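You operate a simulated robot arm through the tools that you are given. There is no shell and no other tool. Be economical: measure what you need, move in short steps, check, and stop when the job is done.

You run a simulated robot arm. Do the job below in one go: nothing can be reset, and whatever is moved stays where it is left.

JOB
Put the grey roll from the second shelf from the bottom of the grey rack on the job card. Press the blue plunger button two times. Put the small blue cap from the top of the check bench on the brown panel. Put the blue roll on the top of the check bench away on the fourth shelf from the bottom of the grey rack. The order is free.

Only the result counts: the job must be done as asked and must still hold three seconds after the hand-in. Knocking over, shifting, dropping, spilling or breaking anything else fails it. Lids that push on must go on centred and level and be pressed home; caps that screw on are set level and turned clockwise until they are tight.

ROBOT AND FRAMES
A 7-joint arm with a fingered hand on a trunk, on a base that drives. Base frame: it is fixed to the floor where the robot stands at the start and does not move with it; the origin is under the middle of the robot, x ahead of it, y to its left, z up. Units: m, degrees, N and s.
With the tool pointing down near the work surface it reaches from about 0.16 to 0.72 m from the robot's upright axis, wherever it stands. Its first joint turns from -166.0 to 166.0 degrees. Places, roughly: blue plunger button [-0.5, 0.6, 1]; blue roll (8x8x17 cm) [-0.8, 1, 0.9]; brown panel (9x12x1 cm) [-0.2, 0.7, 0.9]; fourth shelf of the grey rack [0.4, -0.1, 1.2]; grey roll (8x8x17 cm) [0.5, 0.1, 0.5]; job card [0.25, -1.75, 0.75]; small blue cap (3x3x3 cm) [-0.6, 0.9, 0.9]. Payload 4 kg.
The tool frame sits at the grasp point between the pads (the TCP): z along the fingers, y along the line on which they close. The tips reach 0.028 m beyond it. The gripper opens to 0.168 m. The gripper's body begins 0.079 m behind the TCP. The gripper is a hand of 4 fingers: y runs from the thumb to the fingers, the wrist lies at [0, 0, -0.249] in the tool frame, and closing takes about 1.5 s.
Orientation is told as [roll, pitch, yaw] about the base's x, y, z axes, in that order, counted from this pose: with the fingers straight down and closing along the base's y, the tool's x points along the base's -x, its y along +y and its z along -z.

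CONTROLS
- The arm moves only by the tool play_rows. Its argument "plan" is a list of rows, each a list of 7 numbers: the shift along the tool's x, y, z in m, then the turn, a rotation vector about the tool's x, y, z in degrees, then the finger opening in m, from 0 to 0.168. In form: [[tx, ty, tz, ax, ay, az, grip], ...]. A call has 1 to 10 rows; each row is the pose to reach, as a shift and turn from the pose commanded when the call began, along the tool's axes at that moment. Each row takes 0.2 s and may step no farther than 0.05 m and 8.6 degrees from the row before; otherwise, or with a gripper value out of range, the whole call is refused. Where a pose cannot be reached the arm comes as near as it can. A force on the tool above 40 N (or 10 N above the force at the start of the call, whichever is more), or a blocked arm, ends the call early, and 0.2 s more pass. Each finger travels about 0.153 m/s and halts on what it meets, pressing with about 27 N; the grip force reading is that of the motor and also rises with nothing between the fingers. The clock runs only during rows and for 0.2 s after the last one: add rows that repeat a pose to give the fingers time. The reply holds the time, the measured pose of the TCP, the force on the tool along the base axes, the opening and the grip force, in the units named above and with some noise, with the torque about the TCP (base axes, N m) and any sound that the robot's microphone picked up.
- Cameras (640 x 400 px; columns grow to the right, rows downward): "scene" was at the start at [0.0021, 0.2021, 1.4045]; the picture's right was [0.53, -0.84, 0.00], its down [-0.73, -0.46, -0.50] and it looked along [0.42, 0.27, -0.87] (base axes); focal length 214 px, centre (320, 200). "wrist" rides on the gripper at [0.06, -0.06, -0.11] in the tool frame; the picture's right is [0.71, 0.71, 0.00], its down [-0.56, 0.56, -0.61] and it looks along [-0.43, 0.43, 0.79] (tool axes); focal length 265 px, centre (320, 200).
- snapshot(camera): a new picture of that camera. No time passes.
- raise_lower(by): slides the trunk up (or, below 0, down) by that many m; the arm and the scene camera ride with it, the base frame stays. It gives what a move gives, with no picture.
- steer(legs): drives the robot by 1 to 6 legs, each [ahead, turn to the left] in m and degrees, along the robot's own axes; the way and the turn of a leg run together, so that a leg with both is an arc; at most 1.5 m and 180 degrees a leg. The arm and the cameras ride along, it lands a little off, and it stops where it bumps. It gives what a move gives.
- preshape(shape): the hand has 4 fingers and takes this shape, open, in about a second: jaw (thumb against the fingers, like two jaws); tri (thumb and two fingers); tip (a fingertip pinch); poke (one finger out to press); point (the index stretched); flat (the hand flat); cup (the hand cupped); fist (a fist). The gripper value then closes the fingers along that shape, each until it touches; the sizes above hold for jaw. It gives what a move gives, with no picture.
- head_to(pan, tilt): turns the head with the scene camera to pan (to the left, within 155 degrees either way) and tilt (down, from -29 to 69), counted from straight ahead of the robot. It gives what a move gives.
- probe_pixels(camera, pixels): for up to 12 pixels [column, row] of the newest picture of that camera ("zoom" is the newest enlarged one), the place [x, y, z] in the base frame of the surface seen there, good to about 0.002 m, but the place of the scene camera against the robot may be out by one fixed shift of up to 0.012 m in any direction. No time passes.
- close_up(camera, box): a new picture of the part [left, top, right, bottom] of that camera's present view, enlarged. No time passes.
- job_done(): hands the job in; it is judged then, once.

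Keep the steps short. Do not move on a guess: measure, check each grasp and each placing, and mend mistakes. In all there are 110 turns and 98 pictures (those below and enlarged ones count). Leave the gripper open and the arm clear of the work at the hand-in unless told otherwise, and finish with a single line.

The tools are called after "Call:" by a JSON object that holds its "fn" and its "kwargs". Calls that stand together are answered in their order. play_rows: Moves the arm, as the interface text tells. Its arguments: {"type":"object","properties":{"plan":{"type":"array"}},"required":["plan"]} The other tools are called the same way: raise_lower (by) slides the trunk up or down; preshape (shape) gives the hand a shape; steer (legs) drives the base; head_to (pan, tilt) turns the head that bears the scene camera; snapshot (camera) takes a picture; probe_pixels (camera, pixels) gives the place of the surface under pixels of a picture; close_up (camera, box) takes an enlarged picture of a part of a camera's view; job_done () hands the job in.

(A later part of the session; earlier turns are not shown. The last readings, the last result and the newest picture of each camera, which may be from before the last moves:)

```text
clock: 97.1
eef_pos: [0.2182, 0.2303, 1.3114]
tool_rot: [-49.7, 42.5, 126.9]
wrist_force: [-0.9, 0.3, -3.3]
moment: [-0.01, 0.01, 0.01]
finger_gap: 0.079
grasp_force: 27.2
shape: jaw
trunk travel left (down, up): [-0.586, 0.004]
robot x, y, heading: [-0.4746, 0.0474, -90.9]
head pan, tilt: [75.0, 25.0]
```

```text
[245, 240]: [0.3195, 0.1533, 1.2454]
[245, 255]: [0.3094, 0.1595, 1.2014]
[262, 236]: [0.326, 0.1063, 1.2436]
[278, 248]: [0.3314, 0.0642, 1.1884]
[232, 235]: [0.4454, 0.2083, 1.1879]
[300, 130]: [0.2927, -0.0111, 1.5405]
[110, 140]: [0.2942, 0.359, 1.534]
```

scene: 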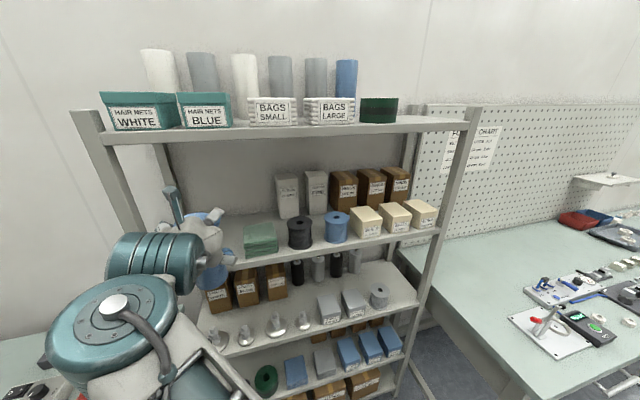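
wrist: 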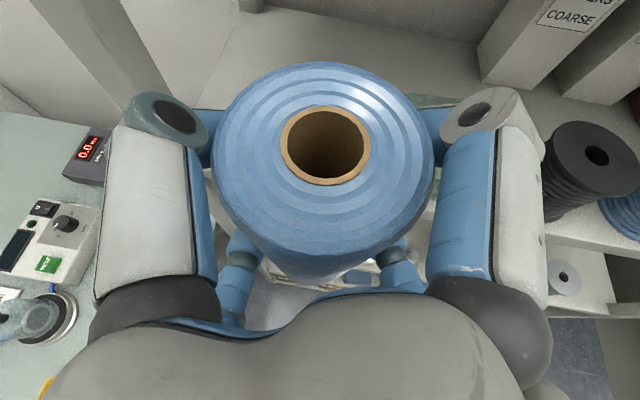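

Shelf top 1.180; towel edge y≈0.17, post y≈0.37. Move in to (0.418, 0.258), roll bottom ~2 cm above the shelf.

Call:
{"fn": "play_rows", "kwargs": {"plan": [[0.0144, -0.0129, 0.0355, 0, 0, 0, 0.05], [0.0288, -0.0257, 0.0709, 0, 0, 0, 0.05], [0.0432, -0.0386, 0.1064, 0, 0, 0, 0.05], [0.0576, -0.0514, 0.1418, 0, 0, 0, 0.05], [0.072, -0.0643, 0.1773, 0, 0, 0, 0.05], [0.072, -0.0643, 0.1773, 0, 0, 0, 0.05]]}}

Call:
{"fn": "snapshot", "kwargs": {"camera": "scene"}}

Call:
{"fn": "snapshot", "kwargs": {"camera": "wrist"}}

```text
clock: 98.2
eef_pos: [0.3227, 0.2356, 1.2927]
tool_rot: [-52.5, 43.3, 124.5]
wrist_force: [0.3, 5.9, 14.7]
moment: [0.75, 0.6, -0.09]
finger_gap: 0.0785
grasp_force: 26.8
shape: jaw
out of reach, approached as far as the arm can: row 3, 4, 5
trunk travel left (down, up): [-0.586, 0.004]
robot x, y, heading: [-0.4805, 0.0484, -90.9]
head pan, tilt: [75.0, 25.0]
stopped in row 5: the force on the tool passed its limit at 44 N (the readings are from after the stop); the commanded pose is now the measured one
```

```text
32 pictures are left
```

scene: 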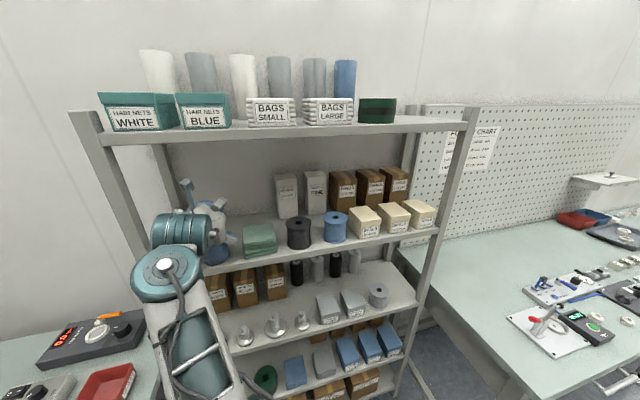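

```text
31 pictures are left
```

wrist: 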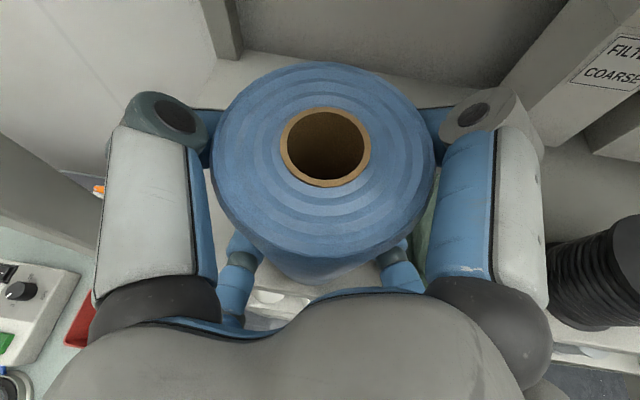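

Reach ran out and the roll touched the shelf. Lift 2 cm off right away, then drive the base closer.

Call:
{"fn": "play_rows", "kwargs": {"plan": [[0.004, -0.004, -0.012, 0, 0, 0, 0.05], [0.007, -0.0115, -0.033, 0, 0, 0, 0.05], [0.0, -0.011, -0.055, 0, 0, 0, 0.05], [0.0, -0.011, -0.055, 0, 0, 0, 0.05]]}}

Call:
{"fn": "probe_pixels", "kwargs": {"camera": "scene", "pixels": [[245, 240], [262, 236], [300, 225], [268, 245]]}}

```text
clock: 99.2
eef_pos: [0.2804, 0.2379, 1.3185]
tool_rot: [-51.5, 43.0, 124.9]
wrist_force: [0.2, -0.3, -3.4]
moment: [0.0, -0.02, 0.01]
finger_gap: 0.0785
grasp_force: 27.2
shape: jaw
trunk travel left (down, up): [-0.586, 0.004]
robot x, y, heading: [-0.4798, 0.0444, -90.9]
head pan, tilt: [75.0, 25.0]
```

```text
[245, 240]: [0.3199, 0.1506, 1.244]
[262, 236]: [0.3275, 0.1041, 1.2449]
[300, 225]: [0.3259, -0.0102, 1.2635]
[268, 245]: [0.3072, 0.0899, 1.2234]
```

Towel is unmoved. Retract out of the rack, then shift the base ~8 cm toward the rack.

Call:
{"fn": "play_rows", "kwargs": {"plan": [[-0.013, 0.0058, -0.032, 0, 0, 0, 0.05], [-0.026, 0.0115, -0.064, 0, 0, 0, 0.05], [-0.039, 0.017, -0.096, 0, 0, 0, 0.05], [-0.0518, 0.023, -0.128, 0, 0, 0, 0.05]]}}

Call:
{"fn": "steer", "kwargs": {"legs": [[0, 30], [0.18, 0], [0, -30], [-0.14, 0]]}}

Call:
{"fn": "snapshot", "kwargs": {"camera": "wrist"}}

```text
clock: 100.2
eef_pos: [0.1429, 0.2327, 1.3272]
tool_rot: [-51.4, 43.3, 124.5]
wrist_force: [-0.5, -0.8, -2.9]
moment: [0.0, -0.04, 0.0]
finger_gap: 0.0784
grasp_force: 26.6
shape: jaw
trunk travel left (down, up): [-0.586, 0.004]
robot x, y, heading: [-0.4818, 0.0492, -90.6]
head pan, tilt: [75.0, 25.0]
```

```text
clock: 105.5
eef_pos: [0.2342, 0.2096, 1.3281]
tool_rot: [-51.7, 43.2, 123.8]
wrist_force: [-0.1, 0.8, -3.4]
moment: [0.01, 0.0, -0.03]
finger_gap: 0.0783
grasp_force: 27.4
shape: jaw
trunk travel left (down, up): [-0.586, 0.004]
robot x, y, heading: [-0.3917, 0.0305, -91.4]
head pan, tilt: [75.0, 25.0]
```

```text
30 pictures are left
```

wrist: 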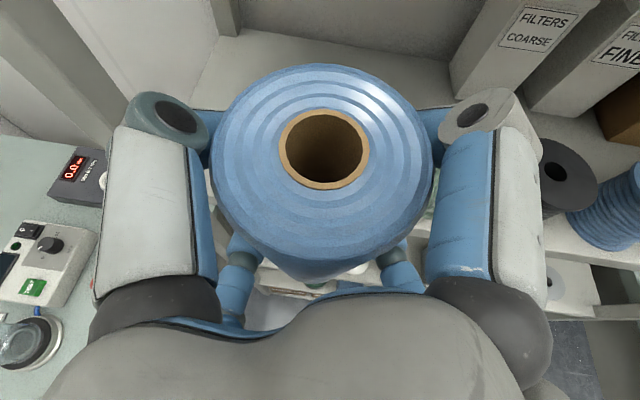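

Call:
{"fn": "steer", "kwargs": {"legs": [[-0.05, 0]]}}

Call:
{"fn": "play_rows", "kwargs": {"plan": [[0.0152, -0.0081, 0.0333, 0, 0, 0, 0.05], [0.0304, -0.0162, 0.0666, 0, 0, 0, 0.05], [0.0456, -0.0243, 0.0999, 0, 0, 0, 0.05], [0.0608, -0.0324, 0.1332, 0, 0, 0, 0.05], [0.0608, -0.0324, 0.1332, 0, 0, 0, 0.05]]}}

Call:
{"fn": "snapshot", "kwargs": {"camera": "wrist"}}

Call:
{"fn": "snapshot", "kwargs": {"camera": "scene"}}

```text
clock: 106.5
eef_pos: [0.2346, 0.2591, 1.3288]
tool_rot: [-51.5, 43.3, 123.8]
wrist_force: [0.4, 0.5, -3.6]
moment: [0.0, -0.03, -0.05]
finger_gap: 0.0782
grasp_force: 26.9
shape: jaw
trunk travel left (down, up): [-0.586, 0.004]
robot x, y, heading: [-0.3877, 0.0805, -91.6]
head pan, tilt: [75.0, 25.0]
```

```text
clock: 107.7
eef_pos: [0.3853, 0.2477, 1.327]
tool_rot: [-51.9, 43.2, 123.1]
wrist_force: [0.7, -2.9, -3.0]
moment: [0.08, 0.04, 0.19]
finger_gap: 0.0778
grasp_force: 26.4
shape: jaw
trunk travel left (down, up): [-0.586, 0.004]
robot x, y, heading: [-0.3874, 0.079, -91.5]
head pan, tilt: [75.0, 25.0]
```

```text
29 pictures are left
```

wrist: 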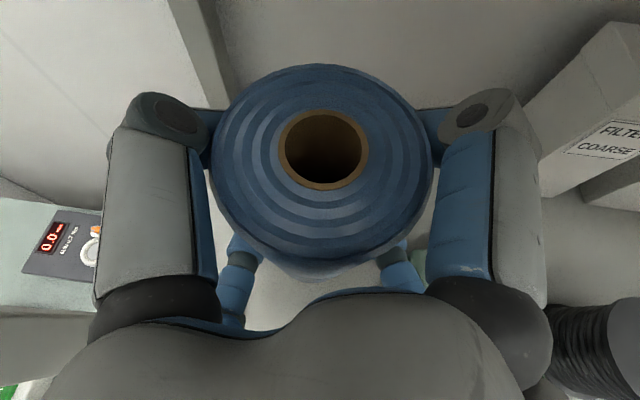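

```text
28 pictures are left
```

scene: 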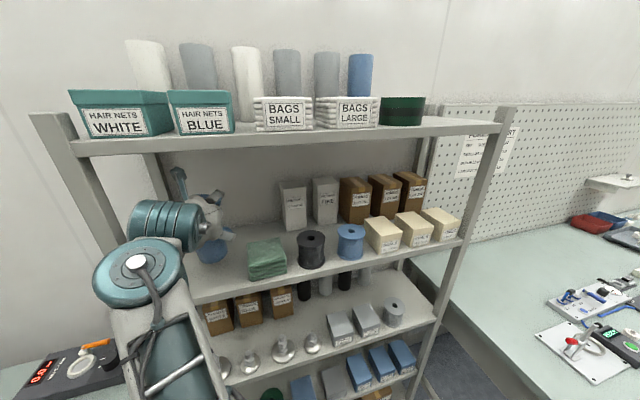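

A slight side force (−2.9 N) suggests contact with the left post; shift 1 cm away and measure the roll.

Call:
{"fn": "play_rows", "kwargs": {"plan": [[0.0036, 0.0047, -0.0005, 0, 0, 0, 0.05], [0.0036, 0.0047, -0.0005, 0, 0, 0, 0.05]]}}

Call:
{"fn": "probe_pixels", "kwargs": {"camera": "wrist", "pixels": [[240, 140], [405, 140], [326, 78], [326, 205], [260, 290], [300, 285], [418, 262], [260, 190], [400, 190]]}}

Call:
{"fn": "close_up", "kwargs": {"camera": "scene", "box": [80, 150, 300, 320]}}

```text
clock: 108.3
eef_pos: [0.3853, 0.2541, 1.3266]
tool_rot: [-51.6, 43.3, 123.9]
wrist_force: [-0.1, 1.0, -2.6]
moment: [-0.02, -0.01, -0.04]
finger_gap: 0.078
grasp_force: 27.0
shape: jaw
trunk travel left (down, up): [-0.586, 0.004]
robot x, y, heading: [-0.3869, 0.0794, -91.4]
head pan, tilt: [75.0, 25.0]
```

```text
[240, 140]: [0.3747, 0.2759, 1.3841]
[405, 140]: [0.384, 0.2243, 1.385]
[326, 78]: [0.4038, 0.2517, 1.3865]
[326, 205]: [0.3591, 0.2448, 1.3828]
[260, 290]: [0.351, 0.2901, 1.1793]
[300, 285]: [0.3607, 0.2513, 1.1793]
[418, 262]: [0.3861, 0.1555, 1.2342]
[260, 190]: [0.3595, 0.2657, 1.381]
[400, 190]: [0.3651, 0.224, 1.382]
```

```text
2.35 times, centred on (190, 235) of scene
```

zoom: 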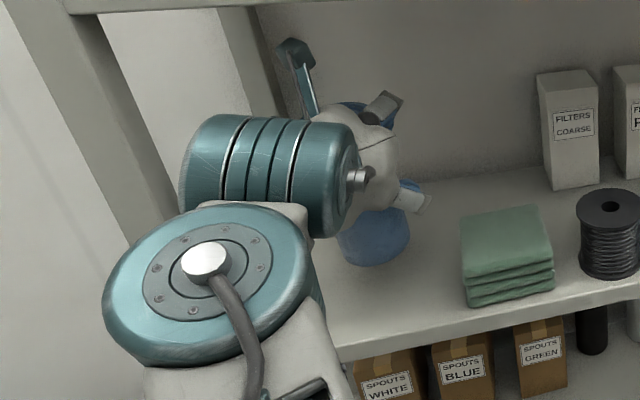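

Free now. The roll is tilted ~5° back-high; correct the pitch by −5° while lowering 28 mm.

Call:
{"fn": "play_rows", "kwargs": {"plan": [[-0.0068, 0.0057, 0.0045, -1.2, -1.2, 0, 0.05], [-0.0137, 0.0114, 0.009, -2.4, -2.4, 0, 0.05], [-0.0192, 0.016, 0.0127, -3.5, -3.5, 0, 0.05], [-0.0192, 0.016, 0.0127, -3.5, -3.5, 0, 0.05]]}}

Call:
{"fn": "snapshot", "kwargs": {"camera": "wrist"}}

Call:
{"fn": "probe_pixels", "kwargs": {"camera": "wrist", "pixels": [[240, 140], [405, 140], [326, 75], [315, 75], [326, 205], [260, 190], [400, 190], [340, 210], [350, 78]]}}

```text
clock: 109.3
eef_pos: [0.3826, 0.2531, 1.2961]
tool_rot: [-45.8, 40.9, 127.2]
wrist_force: [0.5, -0.6, -3.5]
moment: [0.02, 0.02, -0.02]
finger_gap: 0.0779
grasp_force: 27.1
shape: jaw
out of reach, approached as far as the arm can: row 3, 4
trunk travel left (down, up): [-0.586, 0.004]
robot x, y, heading: [-0.3901, 0.0783, -91.8]
head pan, tilt: [75.0, 25.0]
```

```text
26 pictures are left
```

wrist: 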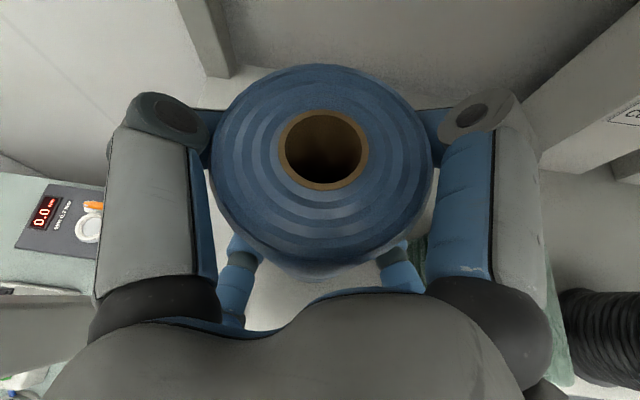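

```text
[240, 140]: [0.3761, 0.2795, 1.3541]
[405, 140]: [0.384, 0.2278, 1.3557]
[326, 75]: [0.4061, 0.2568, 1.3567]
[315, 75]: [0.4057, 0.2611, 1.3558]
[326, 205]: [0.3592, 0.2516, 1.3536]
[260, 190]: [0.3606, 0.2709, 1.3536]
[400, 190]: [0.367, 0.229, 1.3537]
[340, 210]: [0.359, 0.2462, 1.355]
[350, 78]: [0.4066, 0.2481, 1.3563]
```

Now within ~2.5° and ~6 mm above the shelf. Lower gently till contact.

Call:
{"fn": "play_rows", "kwargs": {"plan": [[-0.002, 0.0016, 0.0016, -0.5, -0.5, 0, 0.05], [-0.0039, 0.0033, 0.0032, -1, -1, 0, 0.05], [-0.0052, 0.0043, 0.0042, -1.5, -1.5, 0, 0.05], [-0.0052, 0.0043, 0.0042, -1.5, -1.5, 0, 0.05]]}}

```text
clock: 110.3
eef_pos: [0.3806, 0.2531, 1.2913]
tool_rot: [-44.5, 40.4, 127.9]
wrist_force: [5.9, 0.8, 12.9]
moment: [0.63, -0.36, -0.16]
finger_gap: 0.0777
grasp_force: 27.0
shape: jaw
out of reach, approached as far as the arm can: row 2
trunk travel left (down, up): [-0.586, 0.004]
robot x, y, heading: [-0.3855, 0.0801, -91.6]
head pan, tilt: [75.0, 25.0]
```

Contact (13 N up). Release: open gradually.

Call:
{"fn": "play_rows", "kwargs": {"plan": [[0, 0, 0, 0, 0, 0, 0.075], [0, 0, 0, 0, 0, 0, 0.085], [0, 0, 0, 0, 0, 0, 0.095], [0, 0, 0, 0, 0, 0, 0.105], [0, 0, 0, 0, 0, 0, 0.118], [0, 0, 0, 0, 0, 0, 0.125], [0, 0, 0, 0, 0, 0, 0.13], [0, 0, 0, 0, 0, 0, 0.13]]}}

Call:
{"fn": "snapshot", "kwargs": {"camera": "wrist"}}

Call:
{"fn": "probe_pixels", "kwargs": {"camera": "wrist", "pixels": [[240, 140], [405, 140], [326, 80], [326, 205], [260, 190], [400, 190]]}}

```text
clock: 112.1
eef_pos: [0.38, 0.2543, 1.289]
tool_rot: [-44.1, 40.2, 128.3]
wrist_force: [-1.0, -0.7, 0.6]
moment: [0.03, -0.01, 0.04]
finger_gap: 0.1298
grasp_force: 0.0
shape: jaw
trunk travel left (down, up): [-0.586, 0.004]
robot x, y, heading: [-0.3858, 0.0792, -91.3]
head pan, tilt: [75.0, 25.0]
```

```text
25 pictures are left
```

wrist: 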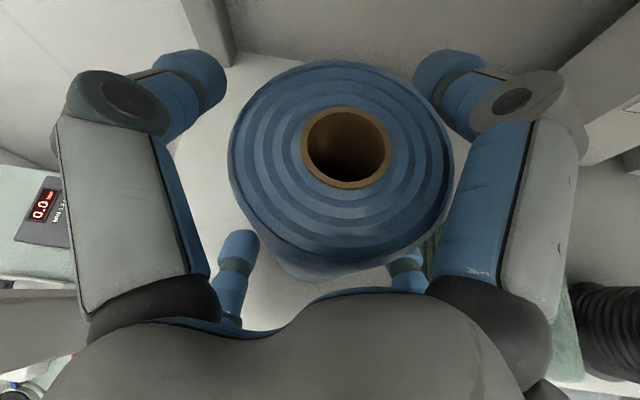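

```text
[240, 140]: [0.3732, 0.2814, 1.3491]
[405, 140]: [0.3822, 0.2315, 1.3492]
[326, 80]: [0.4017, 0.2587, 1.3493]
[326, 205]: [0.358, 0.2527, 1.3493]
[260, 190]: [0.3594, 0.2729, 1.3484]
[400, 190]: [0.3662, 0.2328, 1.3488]
```

Roll stands level on shelf 4 (top 1.349). Withdraw back along the tool axis.

Call:
{"fn": "play_rows", "kwargs": {"plan": [[0.003, 0.003, -0.01, 0, 0, 0, 0.13], [0.004, 0.004, -0.04, 0, 0, 0, 0.13], [0.004, 0.004, -0.08, 0, 0, 0, 0.13], [0.004, 0.004, -0.12, 0, 0, 0, 0.13], [0.004, 0.004, -0.15, 0, 0, 0, 0.13]]}}

Call:
{"fn": "head_to", "kwargs": {"pan": 80, "tilt": 40}}

Call:
{"fn": "snapshot", "kwargs": {"camera": "scene"}}

```text
clock: 113.3
eef_pos: [0.2578, 0.2378, 1.3752]
tool_rot: [-43.3, 39.9, 128.7]
wrist_force: [0.5, 0.0, 0.2]
moment: [-0.02, -0.03, -0.01]
finger_gap: 0.1297
grasp_force: 0.0
shape: jaw
trunk travel left (down, up): [-0.586, 0.004]
robot x, y, heading: [-0.3876, 0.0837, -91.4]
head pan, tilt: [75.0, 25.0]
```

```text
clock: 114.0
eef_pos: [0.2582, 0.2378, 1.3727]
tool_rot: [-43.4, 39.9, 128.7]
wrist_force: [-0.4, 0.0, -0.2]
moment: [0.01, 0.01, -0.02]
finger_gap: 0.1297
grasp_force: 0.0
shape: jaw
trunk travel left (down, up): [-0.586, 0.004]
robot x, y, heading: [-0.3851, 0.0815, -91.6]
head pan, tilt: [80.0, 40.0]
```

```text
24 pictures are left
```

scene: 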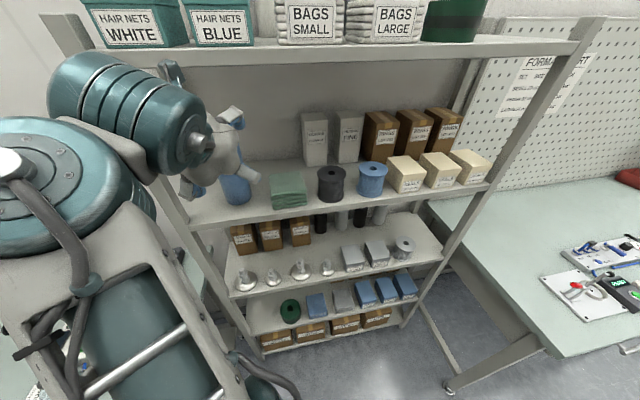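

Blue roll done. Retract from the rack and lower the trunk to look into the second shelf.

Call:
{"fn": "play_rows", "kwargs": {"plan": [[-0.0155, 0.0095, -0.027, 0, 0, 0, 0.13], [-0.031, 0.019, -0.054, 0, 0, 0, 0.13], [-0.047, 0.028, -0.081, 0, 0, 0, 0.13], [-0.0623, 0.0378, -0.1075, 0, 0, 0, 0.13]]}}

Call:
{"fn": "raise_lower", "kwargs": {"by": -0.5}}

Call:
{"fn": "head_to", "kwargs": {"pan": 75, "tilt": 25}}

Call:
{"fn": "snapshot", "kwargs": {"camera": "scene"}}

```text
clock: 114.7
eef_pos: [0.2327, 0.2716, 1.2783]
tool_rot: [-27.2, 40.2, 138.9]
wrist_force: [-0.1, -0.4, -0.2]
moment: [0.04, 0.0, -0.03]
finger_gap: 0.13
grasp_force: 0.0
shape: jaw
trunk travel left (down, up): [-0.586, 0.004]
robot x, y, heading: [-0.386, 0.0791, -91.4]
head pan, tilt: [80.0, 40.0]
stopped in row 3: the arm was blocked; the commanded pose is now the measured one
```

```text
refused: -0.5 is not a number from -0.4 to 0.4
```

```text
clock: 115.4
eef_pos: [0.2344, 0.2711, 1.2775]
tool_rot: [-27.0, 40.3, 139.1]
wrist_force: [0.8, 0.1, -0.2]
moment: [0.01, -0.01, 0.02]
finger_gap: 0.1297
grasp_force: 0.0
shape: jaw
trunk travel left (down, up): [-0.586, 0.004]
robot x, y, heading: [-0.3869, 0.0844, -91.5]
head pan, tilt: [75.0, 25.0]
```

```text
23 pictures are left
```

scene: 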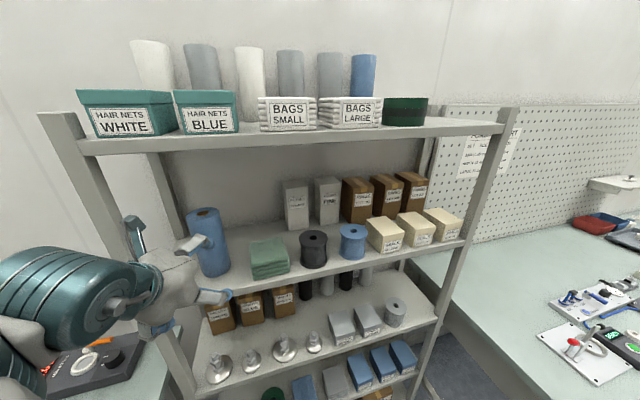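

The arm blocked itself while retracting straight. Retract diagonally toward the robot's front instead.

Call:
{"fn": "play_rows", "kwargs": {"plan": [[0.003, 0.028, -0.0226, 0, 0, 0, 0.13], [0.006, 0.056, -0.045, 0, 0, 0, 0.13], [0.009, 0.084, -0.068, 0, 0, 0, 0.13], [0.0116, 0.1123, -0.0903, 0, 0, 0, 0.13]]}}

```text
clock: 116.0
eef_pos: [0.212, 0.2723, 1.1932]
tool_rot: [-10.1, 39.1, 150.9]
wrist_force: [0.1, -0.1, 0.3]
moment: [-0.01, -0.02, 0.0]
finger_gap: 0.1301
grasp_force: 0.1
shape: jaw
trunk travel left (down, up): [-0.586, 0.004]
robot x, y, heading: [-0.3869, 0.0826, -91.3]
head pan, tilt: [75.0, 25.0]
stopped in row 2: the arm was blocked; the commanded pose is now the measured one
```

Use the base: turn left 45° so the arm swings out of the rack area.

Call:
{"fn": "steer", "kwargs": {"legs": [[0, 20], [0, 25]]}}

Call:
{"fn": "head_to", "kwargs": {"pan": 40, "tilt": 40}}

Call:
{"fn": "snapshot", "kwargs": {"camera": "scene"}}

```text
clock: 118.7
eef_pos: [-0.0984, 0.6415, 1.1918]
tool_rot: [-10.0, 39.0, -164.1]
wrist_force: [-0.4, 0.2, 0.1]
moment: [-0.05, 0.04, -0.01]
finger_gap: 0.13
grasp_force: 0.1
shape: jaw
trunk travel left (down, up): [-0.586, 0.004]
robot x, y, heading: [-0.3863, 0.0793, -46.3]
head pan, tilt: [75.0, 25.0]
```

```text
clock: 119.7
eef_pos: [-0.0974, 0.6411, 1.1923]
tool_rot: [-9.9, 39.1, -164.1]
wrist_force: [0.3, 0.3, 0.1]
moment: [-0.02, -0.01, -0.03]
finger_gap: 0.1301
grasp_force: 0.0
shape: jaw
trunk travel left (down, up): [-0.586, 0.004]
robot x, y, heading: [-0.3856, 0.0845, -46.4]
head pan, tilt: [40.0, 40.0]
```

```text
22 pictures are left
```

scene: 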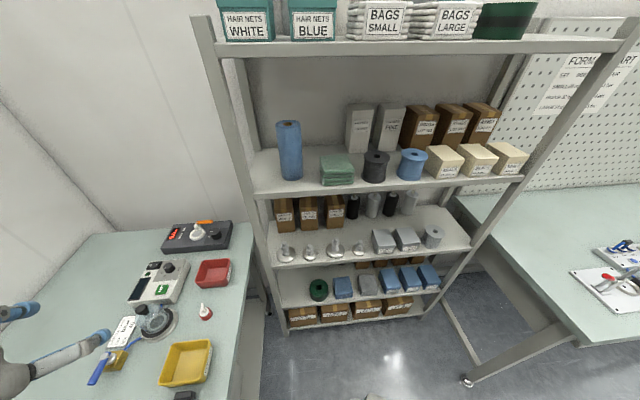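

The blue roll stands well. Swing the arm to the robot's front-left in an arc at this height.

Call:
{"fn": "play_rows", "kwargs": {"plan": [[0.0171, 0.0413, 0.0069, -2.5, 0.5, 3.1, 0.13], [0.0307, 0.083, 0.0108, -5, 1.1, 6.1, 0.13], [0.0429, 0.1239, 0.0137, -7.6, 1.6, 9.2, 0.13], [0.0524, 0.1655, 0.0143, -10.1, 2.1, 12.2, 0.13], [0.0587, 0.2066, 0.0123, -12.6, 2.7, 15.3, 0.13], [0.0626, 0.2474, 0.0084, -15.1, 3.2, 18.4, 0.13], [0.0642, 0.2872, 0.0028, -17.6, 3.7, 21.4, 0.13], [0.0636, 0.3258, -0.0045, -20.2, 4.3, 24.5, 0.13], [0.0608, 0.3633, -0.0134, -22.7, 4.8, 27.5, 0.13], [0.0559, 0.3987, -0.0236, -25.2, 5.3, 30.6, 0.13]]}}

Call:
{"fn": "raise_lower", "kwargs": {"by": -0.4}}

Call:
{"fn": "head_to", "kwargs": {"pan": 40, "tilt": 35}}

Call:
{"fn": "snapshot", "kwargs": {"camera": "scene"}}

```text
clock: 121.9
eef_pos: [0.0819, 0.2787, 1.1915]
tool_rot: [-10.1, 38.9, 155.9]
wrist_force: [-0.7, -0.1, -0.6]
moment: [0.07, 0.0, 0.0]
finger_gap: 0.1298
grasp_force: 0.0
shape: jaw
trunk travel left (down, up): [-0.586, 0.004]
robot x, y, heading: [-0.3881, 0.0809, -46.5]
head pan, tilt: [40.0, 40.0]
```

```text
clock: 125.8
eef_pos: [0.0824, 0.2789, 0.7915]
tool_rot: [-10.0, 39.1, 156.0]
wrist_force: [0.1, 0.1, -0.1]
moment: [0.03, -0.01, -0.02]
finger_gap: 0.1299
grasp_force: 0.0
shape: jaw
trunk travel left (down, up): [-0.186, 0.404]
robot x, y, heading: [-0.3883, 0.0768, -46.1]
head pan, tilt: [40.0, 40.0]
```

```text
clock: 126.4
eef_pos: [0.0817, 0.2804, 0.7924]
tool_rot: [-10.1, 39.0, 155.9]
wrist_force: [0.9, -0.6, 0.8]
moment: [0.0, 0.01, -0.02]
finger_gap: 0.13
grasp_force: 0.1
shape: jaw
trunk travel left (down, up): [-0.186, 0.404]
robot x, y, heading: [-0.3892, 0.0799, -46.3]
head pan, tilt: [40.0, 35.0]
```

```text
21 pictures are left
```

scene: 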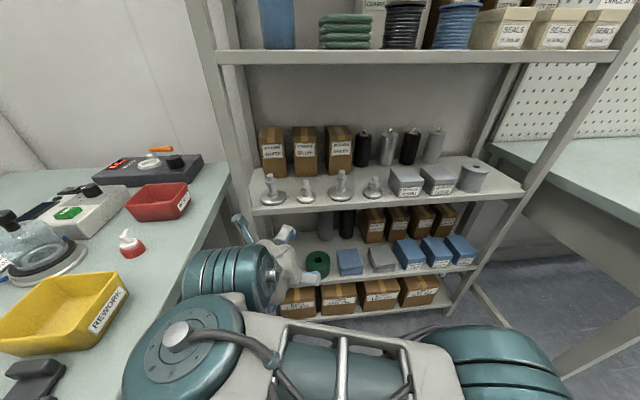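

Call:
{"fn": "probe_pixels", "kwargs": {"camera": "scene", "pixels": [[230, 280], [190, 275], [180, 340], [130, 370], [340, 330], [510, 360], [325, 225], [347, 222], [330, 237], [318, 262], [350, 260], [380, 255]]}}

Call:
{"fn": "close_up", "kwargs": {"camera": "scene", "box": [240, 180, 480, 330]}}

```text
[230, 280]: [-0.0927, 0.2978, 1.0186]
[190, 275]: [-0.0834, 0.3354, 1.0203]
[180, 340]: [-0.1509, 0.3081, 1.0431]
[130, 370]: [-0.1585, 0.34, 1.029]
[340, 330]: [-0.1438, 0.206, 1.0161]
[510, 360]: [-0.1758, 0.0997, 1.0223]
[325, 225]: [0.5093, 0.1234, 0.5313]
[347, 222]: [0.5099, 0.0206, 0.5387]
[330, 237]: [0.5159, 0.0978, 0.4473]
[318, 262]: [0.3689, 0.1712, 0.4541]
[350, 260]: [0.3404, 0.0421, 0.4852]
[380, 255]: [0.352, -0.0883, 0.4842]
```

```text
2.67 times, centred on (360, 255) of scene
```

zoom: 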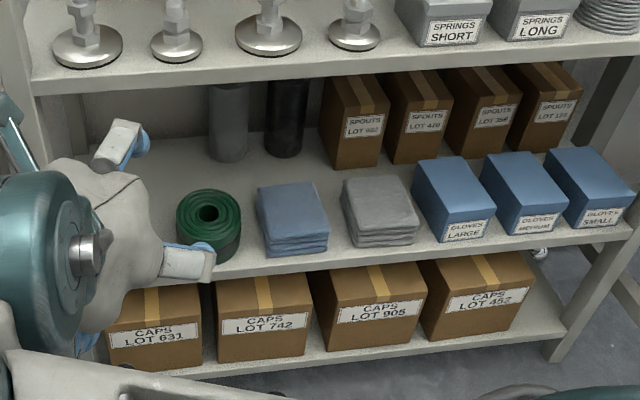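

Grey roll is at ≈(0.55, 0.12) on shelf 2 (z≈0.44), next to a dark roll. Lower the trunk fully and bring the hand to the 45°-rolled, ~27° pitched pose.

Call:
{"fn": "raise_lower", "kwargs": {"by": -0.18}}

Call:
{"fn": "play_rows", "kwargs": {"plan": [[0, 0, 0, 0, 0, 7, 0.13], [0, 0, 0, 0, 0, 14, 0.13], [0, 0, 0, 0, 0, 21, 0.13], [0, 0, 0, 0, 0, 28, 0.13], [0, 0, 0, 0, 0, 32.8, 0.13]]}}

Call:
{"fn": "play_rows", "kwargs": {"plan": [[0, 0, 0, 4, 4, 0, 0.13], [0, 0, 0, 8, 8, 0, 0.13], [0, 0, 0, 12, 12, 0, 0.13], [0, 0, 0, 16.3, 16.3, 0, 0.13]]}}

```text
clock: 128.4
eef_pos: [0.0814, 0.2789, 0.6108]
tool_rot: [-10.0, 39.0, 156.0]
wrist_force: [-0.6, -0.7, -0.4]
moment: [0.02, 0.04, 0.04]
finger_gap: 0.13
grasp_force: 0.1
shape: jaw
trunk travel left (down, up): [-0.006, 0.584]
robot x, y, heading: [-0.3851, 0.0809, -46.4]
head pan, tilt: [40.0, 35.0]
```

```text
clock: 129.6
eef_pos: [0.0805, 0.2792, 0.6112]
tool_rot: [-30.7, 26.9, 119.0]
wrist_force: [-0.6, -0.9, -0.5]
moment: [-0.02, 0.0, 0.04]
finger_gap: 0.1302
grasp_force: 0.0
shape: jaw
trunk travel left (down, up): [-0.006, 0.584]
robot x, y, heading: [-0.3862, 0.0833, -46.4]
head pan, tilt: [40.0, 35.0]
```

```text
clock: 130.6
eef_pos: [0.0809, 0.2797, 0.6124]
tool_rot: [-54.5, 39.1, 106.0]
wrist_force: [-0.5, 0.2, 0.0]
moment: [0.03, 0.0, -0.02]
finger_gap: 0.1299
grasp_force: 0.1
shape: jaw
trunk travel left (down, up): [-0.006, 0.584]
robot x, y, heading: [-0.3832, 0.0826, -46.6]
head pan, tilt: [40.0, 35.0]
```

Good. Move to y≈0.14 in front of the rack with azimuth 0 and look with the wrist camera.

Call:
{"fn": "play_rows", "kwargs": {"plan": [[0.033, 0.014, 0.01, 1.3, -1.3, -0.9, 0.13], [0.066, 0.028, 0.02, 2.5, -2.5, -1.8, 0.13], [0.099, 0.042, 0.03, 3.8, -3.8, -2.7, 0.13], [0.132, 0.0558, 0.0397, 5.05, -5.05, -3.6, 0.13], [0.132, 0.0558, 0.0397, 5.05, -5.05, -3.6, 0.13]]}}

Call:
{"fn": "snapshot", "kwargs": {"camera": "wrist"}}

```text
clock: 131.8
eef_pos: [0.1214, 0.14, 0.6431]
tool_rot: [-54.3, 39.1, 114.1]
wrist_force: [-0.5, 0.7, 0.6]
moment: [0.02, 0.01, 0.02]
finger_gap: 0.13
grasp_force: 0.0
shape: jaw
trunk travel left (down, up): [-0.006, 0.584]
robot x, y, heading: [-0.3852, 0.0841, -46.3]
head pan, tilt: [40.0, 35.0]
```

```text
19 pictures are left
```

wrist: 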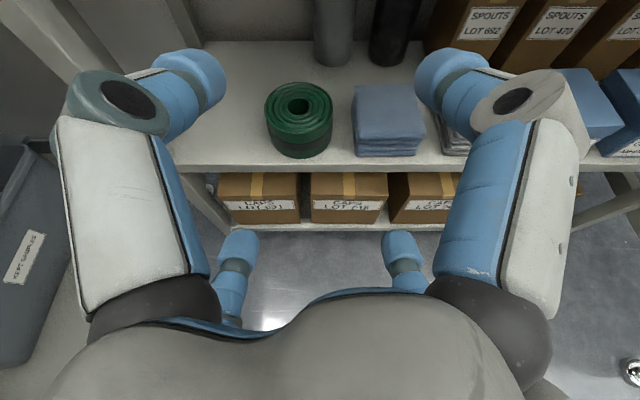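

Call:
{"fn": "probe_pixels", "kwargs": {"camera": "wrist", "pixels": [[333, 45], [317, 40], [349, 40], [373, 45], [390, 45], [300, 92], [322, 130], [277, 105], [385, 90], [362, 100], [240, 90], [320, 168]]}}

```text
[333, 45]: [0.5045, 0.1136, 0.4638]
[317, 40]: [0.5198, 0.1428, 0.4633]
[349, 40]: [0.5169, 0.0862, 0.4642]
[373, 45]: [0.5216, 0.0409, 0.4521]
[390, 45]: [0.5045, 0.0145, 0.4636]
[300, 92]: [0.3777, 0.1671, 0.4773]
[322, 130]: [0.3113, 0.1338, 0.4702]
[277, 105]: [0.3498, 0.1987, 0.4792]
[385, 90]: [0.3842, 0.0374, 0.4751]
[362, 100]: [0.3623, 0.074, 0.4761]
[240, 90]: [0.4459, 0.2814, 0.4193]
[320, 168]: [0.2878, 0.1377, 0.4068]
```

Gap between the grey and dark rolls is only ~25 mm. I check the real fingertip extents (opening 0.13) by probing them.

Call:
{"fn": "probe_pixels", "kwargs": {"camera": "wrist", "pixels": [[222, 85], [418, 80], [205, 57], [160, 58], [480, 58], [440, 55], [255, 240], [220, 245], [388, 245], [420, 262], [190, 130], [455, 130]]}}

```text
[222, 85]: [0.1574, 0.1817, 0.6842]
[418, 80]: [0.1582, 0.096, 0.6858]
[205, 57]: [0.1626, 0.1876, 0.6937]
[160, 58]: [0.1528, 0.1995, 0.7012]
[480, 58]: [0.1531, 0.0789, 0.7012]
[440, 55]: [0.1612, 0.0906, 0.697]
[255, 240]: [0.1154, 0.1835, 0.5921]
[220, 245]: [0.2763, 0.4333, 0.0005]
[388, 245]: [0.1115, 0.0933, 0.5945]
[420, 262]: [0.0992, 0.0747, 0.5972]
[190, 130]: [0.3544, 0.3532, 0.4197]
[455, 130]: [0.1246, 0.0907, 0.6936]
```

Call:
{"fn": "probe_pixels", "kwargs": {"camera": "wrist", "pixels": [[470, 100], [512, 95], [560, 85], [568, 140], [440, 75], [455, 60], [400, 268], [425, 275], [405, 240], [420, 285], [425, 262], [412, 235]]}}

```text
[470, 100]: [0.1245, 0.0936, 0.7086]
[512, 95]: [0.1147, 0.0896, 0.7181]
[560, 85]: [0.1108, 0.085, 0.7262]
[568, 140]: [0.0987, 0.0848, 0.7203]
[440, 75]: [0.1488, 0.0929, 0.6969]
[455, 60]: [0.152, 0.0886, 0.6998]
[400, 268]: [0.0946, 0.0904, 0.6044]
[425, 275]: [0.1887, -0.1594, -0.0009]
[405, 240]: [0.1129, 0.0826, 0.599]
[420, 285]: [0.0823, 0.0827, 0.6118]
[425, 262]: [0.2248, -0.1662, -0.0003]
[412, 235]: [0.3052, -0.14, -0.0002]
```

Feasible with care: fingers ~21 mm thick; hug the grey roll. Drive the base closer, then set the hand to y≈0.1175, z 0.55 in front of the shelf.

Call:
{"fn": "steer", "kwargs": {"legs": [[0.12, 0]]}}

```text
clock: 133.1
eef_pos: [0.2049, 0.0535, 0.6434]
tool_rot: [-54.3, 39.1, 114.0]
wrist_force: [0.3, -0.3, 0.3]
moment: [0.0, -0.01, 0.0]
finger_gap: 0.1301
grasp_force: 0.2
shape: jaw
trunk travel left (down, up): [-0.006, 0.584]
robot x, y, heading: [-0.3042, -0.0065, -46.5]
head pan, tilt: [40.0, 35.0]
```

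Call:
{"fn": "play_rows", "kwargs": {"plan": [[-0.032, 0.0018, 0.0213, 0, 0, 0, 0.13], [-0.064, 0.0036, 0.0427, 0, 0, 0, 0.13], [-0.0962, 0.0054, 0.064, 0, 0, 0, 0.13], [-0.0962, 0.0054, 0.064, 0, 0, 0, 0.13]]}}

Call:
{"fn": "close_up", "kwargs": {"camera": "wrist", "box": [160, 0, 480, 200]}}

```text
clock: 134.1
eef_pos: [0.2309, 0.1187, 0.5516]
tool_rot: [-54.3, 39.1, 114.0]
wrist_force: [-0.1, 0.7, 0.0]
moment: [0.0, -0.03, -0.01]
finger_gap: 0.1298
grasp_force: 0.0
shape: jaw
trunk travel left (down, up): [-0.006, 0.584]
robot x, y, heading: [-0.3039, -0.0031, -46.4]
head pan, tilt: [40.0, 35.0]
```

```text
2.00 times, centred on (320, 100) of wrist
```

zoom: 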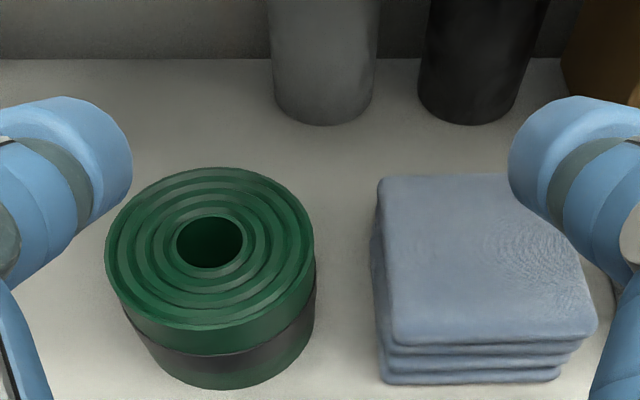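

Call:
{"fn": "probe_pixels", "kwargs": {"camera": "zoom", "pixels": [[274, 40], [374, 40], [323, 60], [323, 115], [424, 40], [515, 60], [468, 60], [398, 80], [210, 185], [130, 260], [385, 200], [280, 60]]}}

```text
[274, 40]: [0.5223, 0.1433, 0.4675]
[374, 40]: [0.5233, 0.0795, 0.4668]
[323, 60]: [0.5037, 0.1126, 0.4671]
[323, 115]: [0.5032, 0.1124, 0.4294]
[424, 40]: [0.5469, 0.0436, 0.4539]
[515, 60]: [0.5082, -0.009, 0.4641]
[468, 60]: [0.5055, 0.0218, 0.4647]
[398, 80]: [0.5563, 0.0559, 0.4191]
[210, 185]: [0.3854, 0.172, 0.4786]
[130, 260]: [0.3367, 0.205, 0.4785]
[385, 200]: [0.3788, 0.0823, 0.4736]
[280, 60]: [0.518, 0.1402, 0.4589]
```

Gap measured 30 mm (dark roll's left side y≈0.0436, grey's right side ≈0.074). Aim TCP y≈0.114. Advance level to x≈0.44.

Call:
{"fn": "play_rows", "kwargs": {"plan": [[0.0138, -0.0131, 0.0374, 0, 0, 0, 0.13], [0.0276, -0.0262, 0.0749, 0, 0, 0, 0.13], [0.0414, -0.0392, 0.1123, 0, 0, 0, 0.13], [0.0552, -0.0523, 0.1498, 0, 0, 0, 0.13], [0.069, -0.0654, 0.1872, 0, 0, 0, 0.13], [0.069, -0.0654, 0.1872, 0, 0, 0, 0.13]]}}

Call:
{"fn": "snapshot", "kwargs": {"camera": "wrist"}}

Call:
{"fn": "snapshot", "kwargs": {"camera": "scene"}}

```text
clock: 135.5
eef_pos: [0.4376, 0.1131, 0.551]
tool_rot: [-54.3, 39.1, 114.1]
wrist_force: [0.4, -0.4, 0.1]
moment: [0.06, -0.01, 0.02]
finger_gap: 0.13
grasp_force: 0.1
shape: jaw
trunk travel left (down, up): [-0.006, 0.584]
robot x, y, heading: [-0.3034, -0.0038, -46.5]
head pan, tilt: [40.0, 35.0]
```

```text
17 pictures are left
```

wrist: 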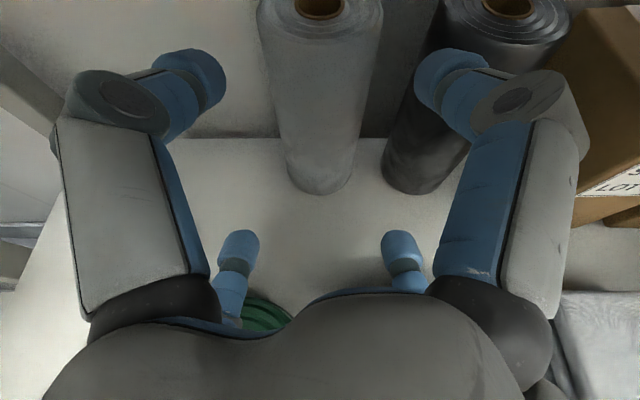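

```text
16 pictures are left
```

scene: 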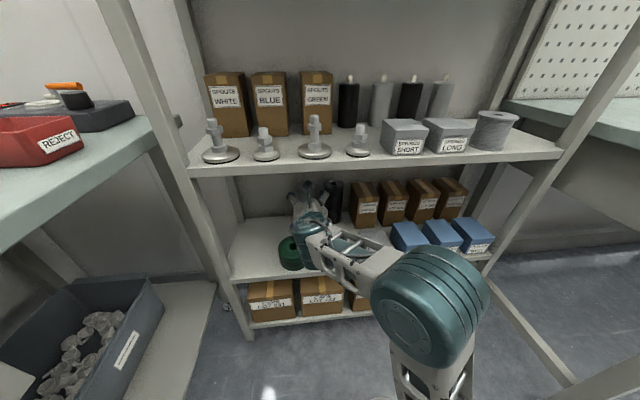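

Call:
{"fn": "probe_pixels", "kwargs": {"camera": "wrist", "pixels": [[262, 25], [381, 25], [320, 45], [320, 100], [442, 25], [403, 130], [386, 160], [355, 160], [365, 110], [271, 90], [418, 85], [222, 85]]}}

```text
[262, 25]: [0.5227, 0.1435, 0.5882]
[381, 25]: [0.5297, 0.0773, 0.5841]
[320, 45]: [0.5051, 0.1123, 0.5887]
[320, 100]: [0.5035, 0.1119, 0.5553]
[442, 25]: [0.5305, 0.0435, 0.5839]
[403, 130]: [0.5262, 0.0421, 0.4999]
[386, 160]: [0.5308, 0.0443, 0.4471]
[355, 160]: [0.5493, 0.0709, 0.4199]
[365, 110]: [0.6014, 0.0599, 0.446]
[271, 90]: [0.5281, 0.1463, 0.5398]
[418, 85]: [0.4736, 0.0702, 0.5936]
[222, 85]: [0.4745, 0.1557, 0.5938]
```

Fingers are centred on the channel (≈4.5 mm each side). Advance the last 10 cm slowly.

Call:
{"fn": "play_rows", "kwargs": {"plan": [[0.0042, -0.0044, 0.02, 0, 0, 0, 0.13], [0.0084, -0.0088, 0.04, 0, 0, 0, 0.13], [0.0126, -0.0132, 0.06, 0, 0, 0, 0.13], [0.0168, -0.0176, 0.08, 0, 0, 0, 0.13], [0.021, -0.022, 0.0996, 0, 0, 0, 0.13], [0.021, -0.022, 0.0996, 0, 0, 0, 0.13]]}}

Call:
{"fn": "snapshot", "kwargs": {"camera": "wrist"}}

```text
clock: 136.9
eef_pos: [0.5413, 0.1135, 0.5308]
tool_rot: [-54.3, 39.0, 114.0]
wrist_force: [-0.6, 0.6, -0.7]
moment: [0.02, -0.01, 0.02]
finger_gap: 0.1299
grasp_force: 0.1
shape: jaw
trunk travel left (down, up): [-0.006, 0.584]
robot x, y, heading: [-0.3057, -0.0056, -46.5]
head pan, tilt: [40.0, 35.0]
```

```text
15 pictures are left
```

wrist: 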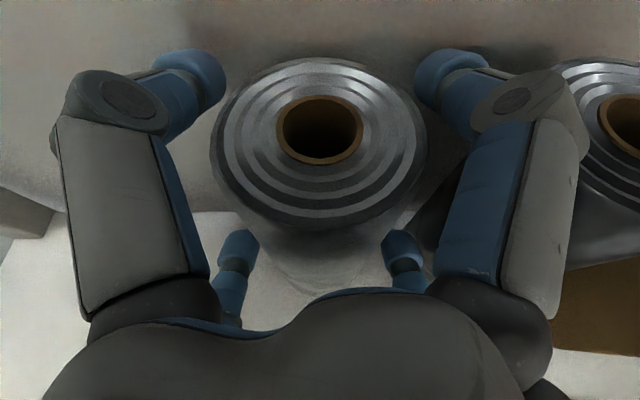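

No contact forces, roll centred. Close.

Call:
{"fn": "play_rows", "kwargs": {"plan": [[0, 0, 0, 0, 0, 0, 0.115], [0, 0, 0, 0, 0, 0, 0.105], [0, 0, 0, 0, 0, 0, 0.095], [0, 0, 0, 0, 0, 0, 0.085], [0, 0, 0, 0, 0, 0, 0.07], [0, 0, 0, 0, 0, 0, 0.05], [0, 0, 0, 0, 0, 0, 0.05], [0, 0, 0, 0, 0, 0, 0.05]]}}

Call:
{"fn": "play_rows", "kwargs": {"plan": [[0.0063, -0.0063, -0.0045, 0, 0, 0, 0.05], [0.0126, -0.0126, -0.009, 0, 0, 0, 0.05], [0.019, -0.019, -0.0136, 0, 0, 0, 0.05], [0.019, -0.019, -0.0136, 0, 0, 0, 0.05]]}}

Call:
{"fn": "snapshot", "kwargs": {"camera": "wrist"}}

```text
clock: 138.7
eef_pos: [0.5411, 0.1135, 0.5316]
tool_rot: [-54.4, 39.1, 114.0]
wrist_force: [-1.8, 0.0, 3.8]
moment: [-0.01, 0.45, 0.01]
finger_gap: 0.0825
grasp_force: 26.9
shape: jaw
trunk travel left (down, up): [-0.006, 0.584]
robot x, y, heading: [-0.3032, -0.0053, -46.4]
head pan, tilt: [40.0, 35.0]
```

```text
clock: 139.7
eef_pos: [0.5413, 0.1138, 0.5625]
tool_rot: [-54.4, 39.1, 114.2]
wrist_force: [0.4, -0.4, -3.5]
moment: [-0.02, -0.01, 0.02]
finger_gap: 0.0826
grasp_force: 27.2
shape: jaw
trunk travel left (down, up): [-0.006, 0.584]
robot x, y, heading: [-0.3052, -0.0054, -46.5]
head pan, tilt: [40.0, 35.0]
```

```text
14 pictures are left
```

wrist: 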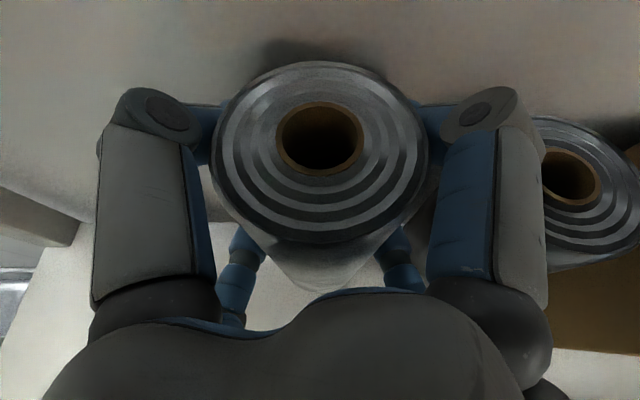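

Lifted cleanly. Raise to bottom ≈0.489 (just above coil 0.479) and retreat straight out.

Call:
{"fn": "play_rows", "kwargs": {"plan": [[0.012, -0.012, -0.0085, 0, 0, 0, 0.05], [0.024, -0.024, -0.017, 0, 0, 0, 0.05], [0.024, -0.024, -0.017, 0, 0, 0, 0.05], [0.0114, -0.0112, -0.0527, 0, 0, 0, 0.05], [-0.0013, 0.0017, -0.0883, 0, 0, 0, 0.05]]}}

Call:
{"fn": "snapshot", "kwargs": {"camera": "wrist"}}

Call:
{"fn": "close_up", "kwargs": {"camera": "scene", "box": [200, 130, 440, 290]}}

```text
clock: 140.9
eef_pos: [0.4632, 0.1137, 0.5977]
tool_rot: [-54.3, 39.1, 114.2]
wrist_force: [1.0, 0.2, -4.5]
moment: [0.01, -0.03, -0.03]
finger_gap: 0.0825
grasp_force: 27.4
shape: jaw
trunk travel left (down, up): [-0.006, 0.584]
robot x, y, heading: [-0.3027, -0.0055, -46.3]
head pan, tilt: [40.0, 35.0]
```

```text
13 pictures are left
```

wrist: 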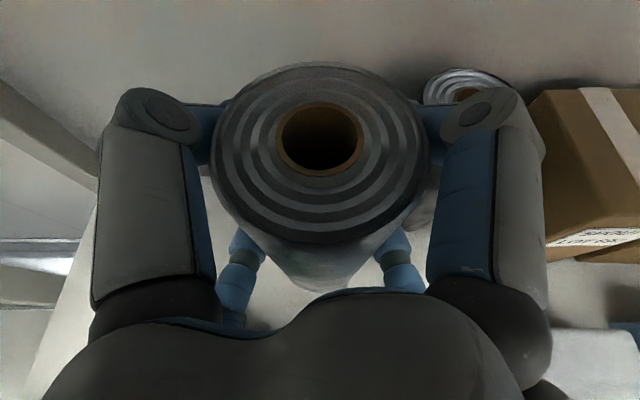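

```text
2.50 times, centred on (320, 210) of scene
```

zoom: 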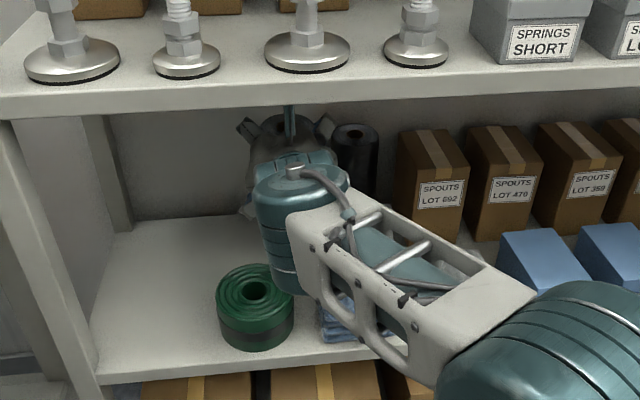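

Call:
{"fn": "probe_pixels", "kwargs": {"camera": "wrist", "pixels": [[240, 140], [400, 140], [320, 80], [320, 215]]}}

Call:
{"fn": "probe_pixels", "kwargs": {"camera": "zoom", "pixels": [[400, 104], [400, 86], [180, 112], [290, 118], [255, 270], [340, 300], [270, 210]]}}

```text
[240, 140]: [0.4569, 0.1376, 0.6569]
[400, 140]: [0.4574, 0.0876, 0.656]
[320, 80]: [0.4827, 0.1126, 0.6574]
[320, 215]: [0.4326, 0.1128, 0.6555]
```

```text
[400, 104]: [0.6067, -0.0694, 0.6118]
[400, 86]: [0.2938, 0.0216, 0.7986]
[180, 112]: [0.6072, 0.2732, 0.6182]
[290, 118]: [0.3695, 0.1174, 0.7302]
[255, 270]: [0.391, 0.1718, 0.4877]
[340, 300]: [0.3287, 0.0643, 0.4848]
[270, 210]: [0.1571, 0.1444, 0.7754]
```

Bottom at 0.4875, coil 0.4786, bracket ~0.73 under the shelf (~0.77). Continue retreating.

Call:
{"fn": "play_rows", "kwargs": {"plan": [[-0.0132, 0.0135, -0.0372, 0, 0, 0, 0.05], [-0.0263, 0.0271, -0.0743, 0, 0, 0, 0.05], [-0.0395, 0.0406, -0.1115, 0, 0, 0, 0.05], [-0.0526, 0.0541, -0.1486, 0, 0, 0, 0.05], [-0.0658, 0.0677, -0.1858, 0, 0, 0, 0.05], [-0.0789, 0.0812, -0.2229, 0, 0, 0, 0.05], [-0.0789, 0.0812, -0.2229, 0, 0, 0, 0.05]]}}

Call:
{"fn": "snapshot", "kwargs": {"camera": "scene"}}

```text
clock: 142.5
eef_pos: [0.2103, 0.1144, 0.5993]
tool_rot: [-54.4, 39.1, 114.0]
wrist_force: [-0.4, 0.7, -3.0]
moment: [-0.02, -0.03, 0.0]
finger_gap: 0.082
grasp_force: 27.3
shape: jaw
trunk travel left (down, up): [-0.006, 0.584]
robot x, y, heading: [-0.3028, -0.0079, -46.6]
head pan, tilt: [40.0, 35.0]
```

```text
11 pictures are left
```

scene: 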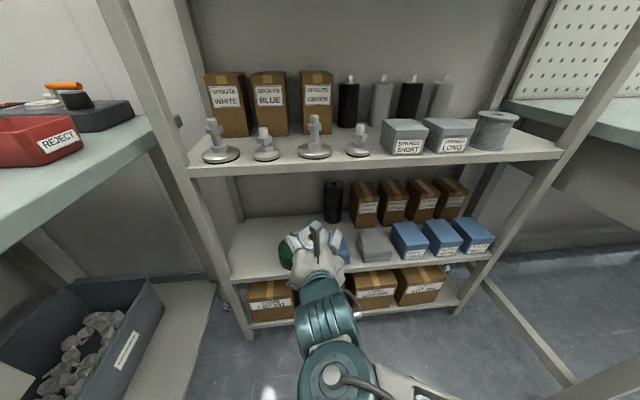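

Roll is out; dark roll untouched. Raise the trunk 0.4 and look toward the second bench for the job card.

Call:
{"fn": "raise_lower", "kwargs": {"by": 0.4}}

Call:
{"fn": "head_to", "kwargs": {"pan": -22, "tilt": 25}}

Call:
{"fn": "snapshot", "kwargs": {"camera": "scene"}}

```text
clock: 146.3
eef_pos: [0.2109, 0.115, 1.0003]
tool_rot: [-54.2, 39.1, 114.0]
wrist_force: [-0.5, -0.6, -3.0]
moment: [-0.03, 0.0, 0.01]
finger_gap: 0.0819
grasp_force: 27.2
shape: jaw
trunk travel left (down, up): [-0.406, 0.184]
robot x, y, heading: [-0.308, -0.0055, -46.3]
head pan, tilt: [40.0, 35.0]
```

```text
clock: 147.6
eef_pos: [0.2104, 0.1135, 0.9989]
tool_rot: [-54.3, 39.1, 113.9]
wrist_force: [0.2, 0.0, -4.0]
moment: [0.02, 0.01, 0.0]
finger_gap: 0.0819
grasp_force: 26.8
shape: jaw
trunk travel left (down, up): [-0.406, 0.184]
robot x, y, heading: [-0.3052, -0.0059, -46.3]
head pan, tilt: [-22.0, 25.0]
```

```text
10 pictures are left
```

scene: 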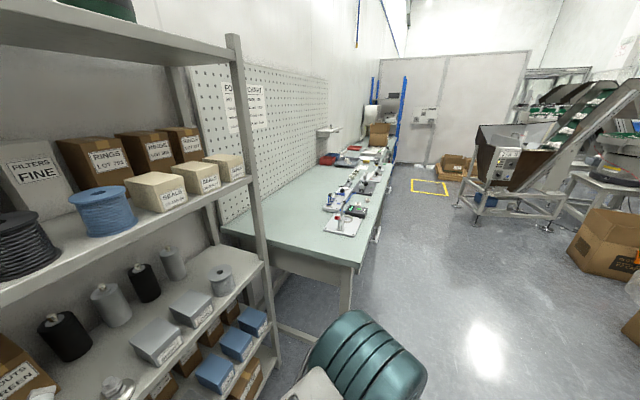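

Call:
{"fn": "close_up", "kwargs": {"camera": "scene", "box": [310, 130, 400, 250]}}

```text
3.33 times, centred on (355, 190) of scene
```

zoom: 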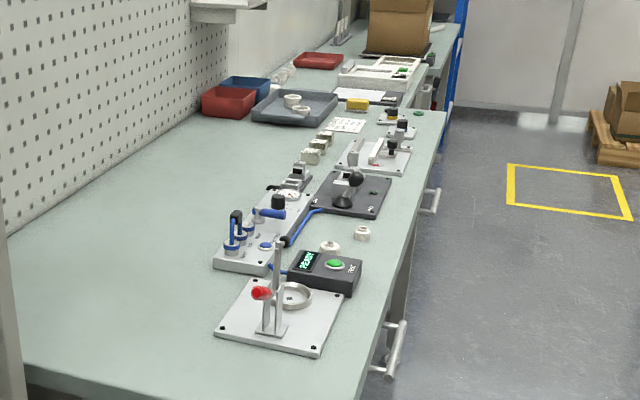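

Call:
{"fn": "probe_pixels", "kwargs": {"camera": "zoom", "pixels": [[347, 126], [325, 153], [300, 180], [385, 158], [350, 200], [440, 115], [380, 350], [290, 110], [405, 112], [358, 104], [410, 240], [280, 240]]}}

```text
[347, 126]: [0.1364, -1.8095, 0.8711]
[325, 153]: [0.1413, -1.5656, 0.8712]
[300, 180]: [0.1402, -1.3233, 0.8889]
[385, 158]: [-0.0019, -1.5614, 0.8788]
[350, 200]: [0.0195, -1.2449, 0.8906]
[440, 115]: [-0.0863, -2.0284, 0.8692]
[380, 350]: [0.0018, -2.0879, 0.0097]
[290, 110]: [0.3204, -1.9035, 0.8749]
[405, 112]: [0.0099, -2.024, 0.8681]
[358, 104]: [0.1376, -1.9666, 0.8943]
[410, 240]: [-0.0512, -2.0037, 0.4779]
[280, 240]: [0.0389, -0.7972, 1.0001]
```

The card is likely the white sheet at ≈(0.136, −1.81, 0.862). Raise the trunk, back off the rack, turn and drive along the second bench.

Call:
{"fn": "raise_lower", "kwargs": {"by": 0.18}}

Call:
{"fn": "steer", "kwargs": {"legs": [[-0.12, 0], [0, -45.2], [1.3, 0], [0.28, 0]]}}

Call:
{"fn": "head_to", "kwargs": {"pan": 45, "tilt": 45}}

Call:
{"fn": "snapshot", "kwargs": {"camera": "scene"}}

```text
clock: 149.6
eef_pos: [0.2127, 0.1144, 1.1793]
tool_rot: [-54.3, 39.1, 114.0]
wrist_force: [0.5, 0.8, -3.5]
moment: [0.02, -0.02, 0.02]
finger_gap: 0.0818
grasp_force: 26.6
shape: jaw
trunk travel left (down, up): [-0.586, 0.004]
robot x, y, heading: [-0.304, -0.0037, -46.6]
head pan, tilt: [-22.0, 25.0]
```

```text
clock: 160.5
eef_pos: [0.0168, -1.7655, 1.1787]
tool_rot: [-54.3, 39.2, 68.3]
wrist_force: [-0.1, 0.4, -2.9]
moment: [0.03, -0.04, 0.0]
finger_gap: 0.0816
grasp_force: 27.2
shape: jaw
trunk travel left (down, up): [-0.586, 0.004]
robot x, y, heading: [-0.4319, -1.4775, -92.1]
head pan, tilt: [-22.0, 25.0]
```

```text
clock: 161.9
eef_pos: [0.0165, -1.7639, 1.1798]
tool_rot: [-54.3, 39.2, 68.4]
wrist_force: [0.1, -0.7, -4.0]
moment: [-0.02, -0.05, 0.0]
finger_gap: 0.082
grasp_force: 26.9
shape: jaw
trunk travel left (down, up): [-0.586, 0.004]
robot x, y, heading: [-0.4315, -1.4835, -92.0]
head pan, tilt: [45.0, 45.0]
```

```text
8 pictures are left
```

scene: 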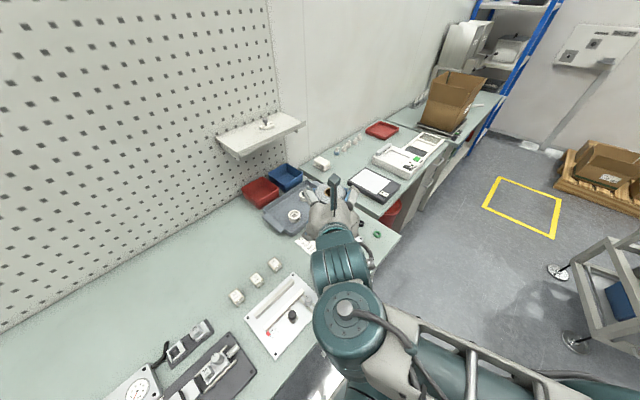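

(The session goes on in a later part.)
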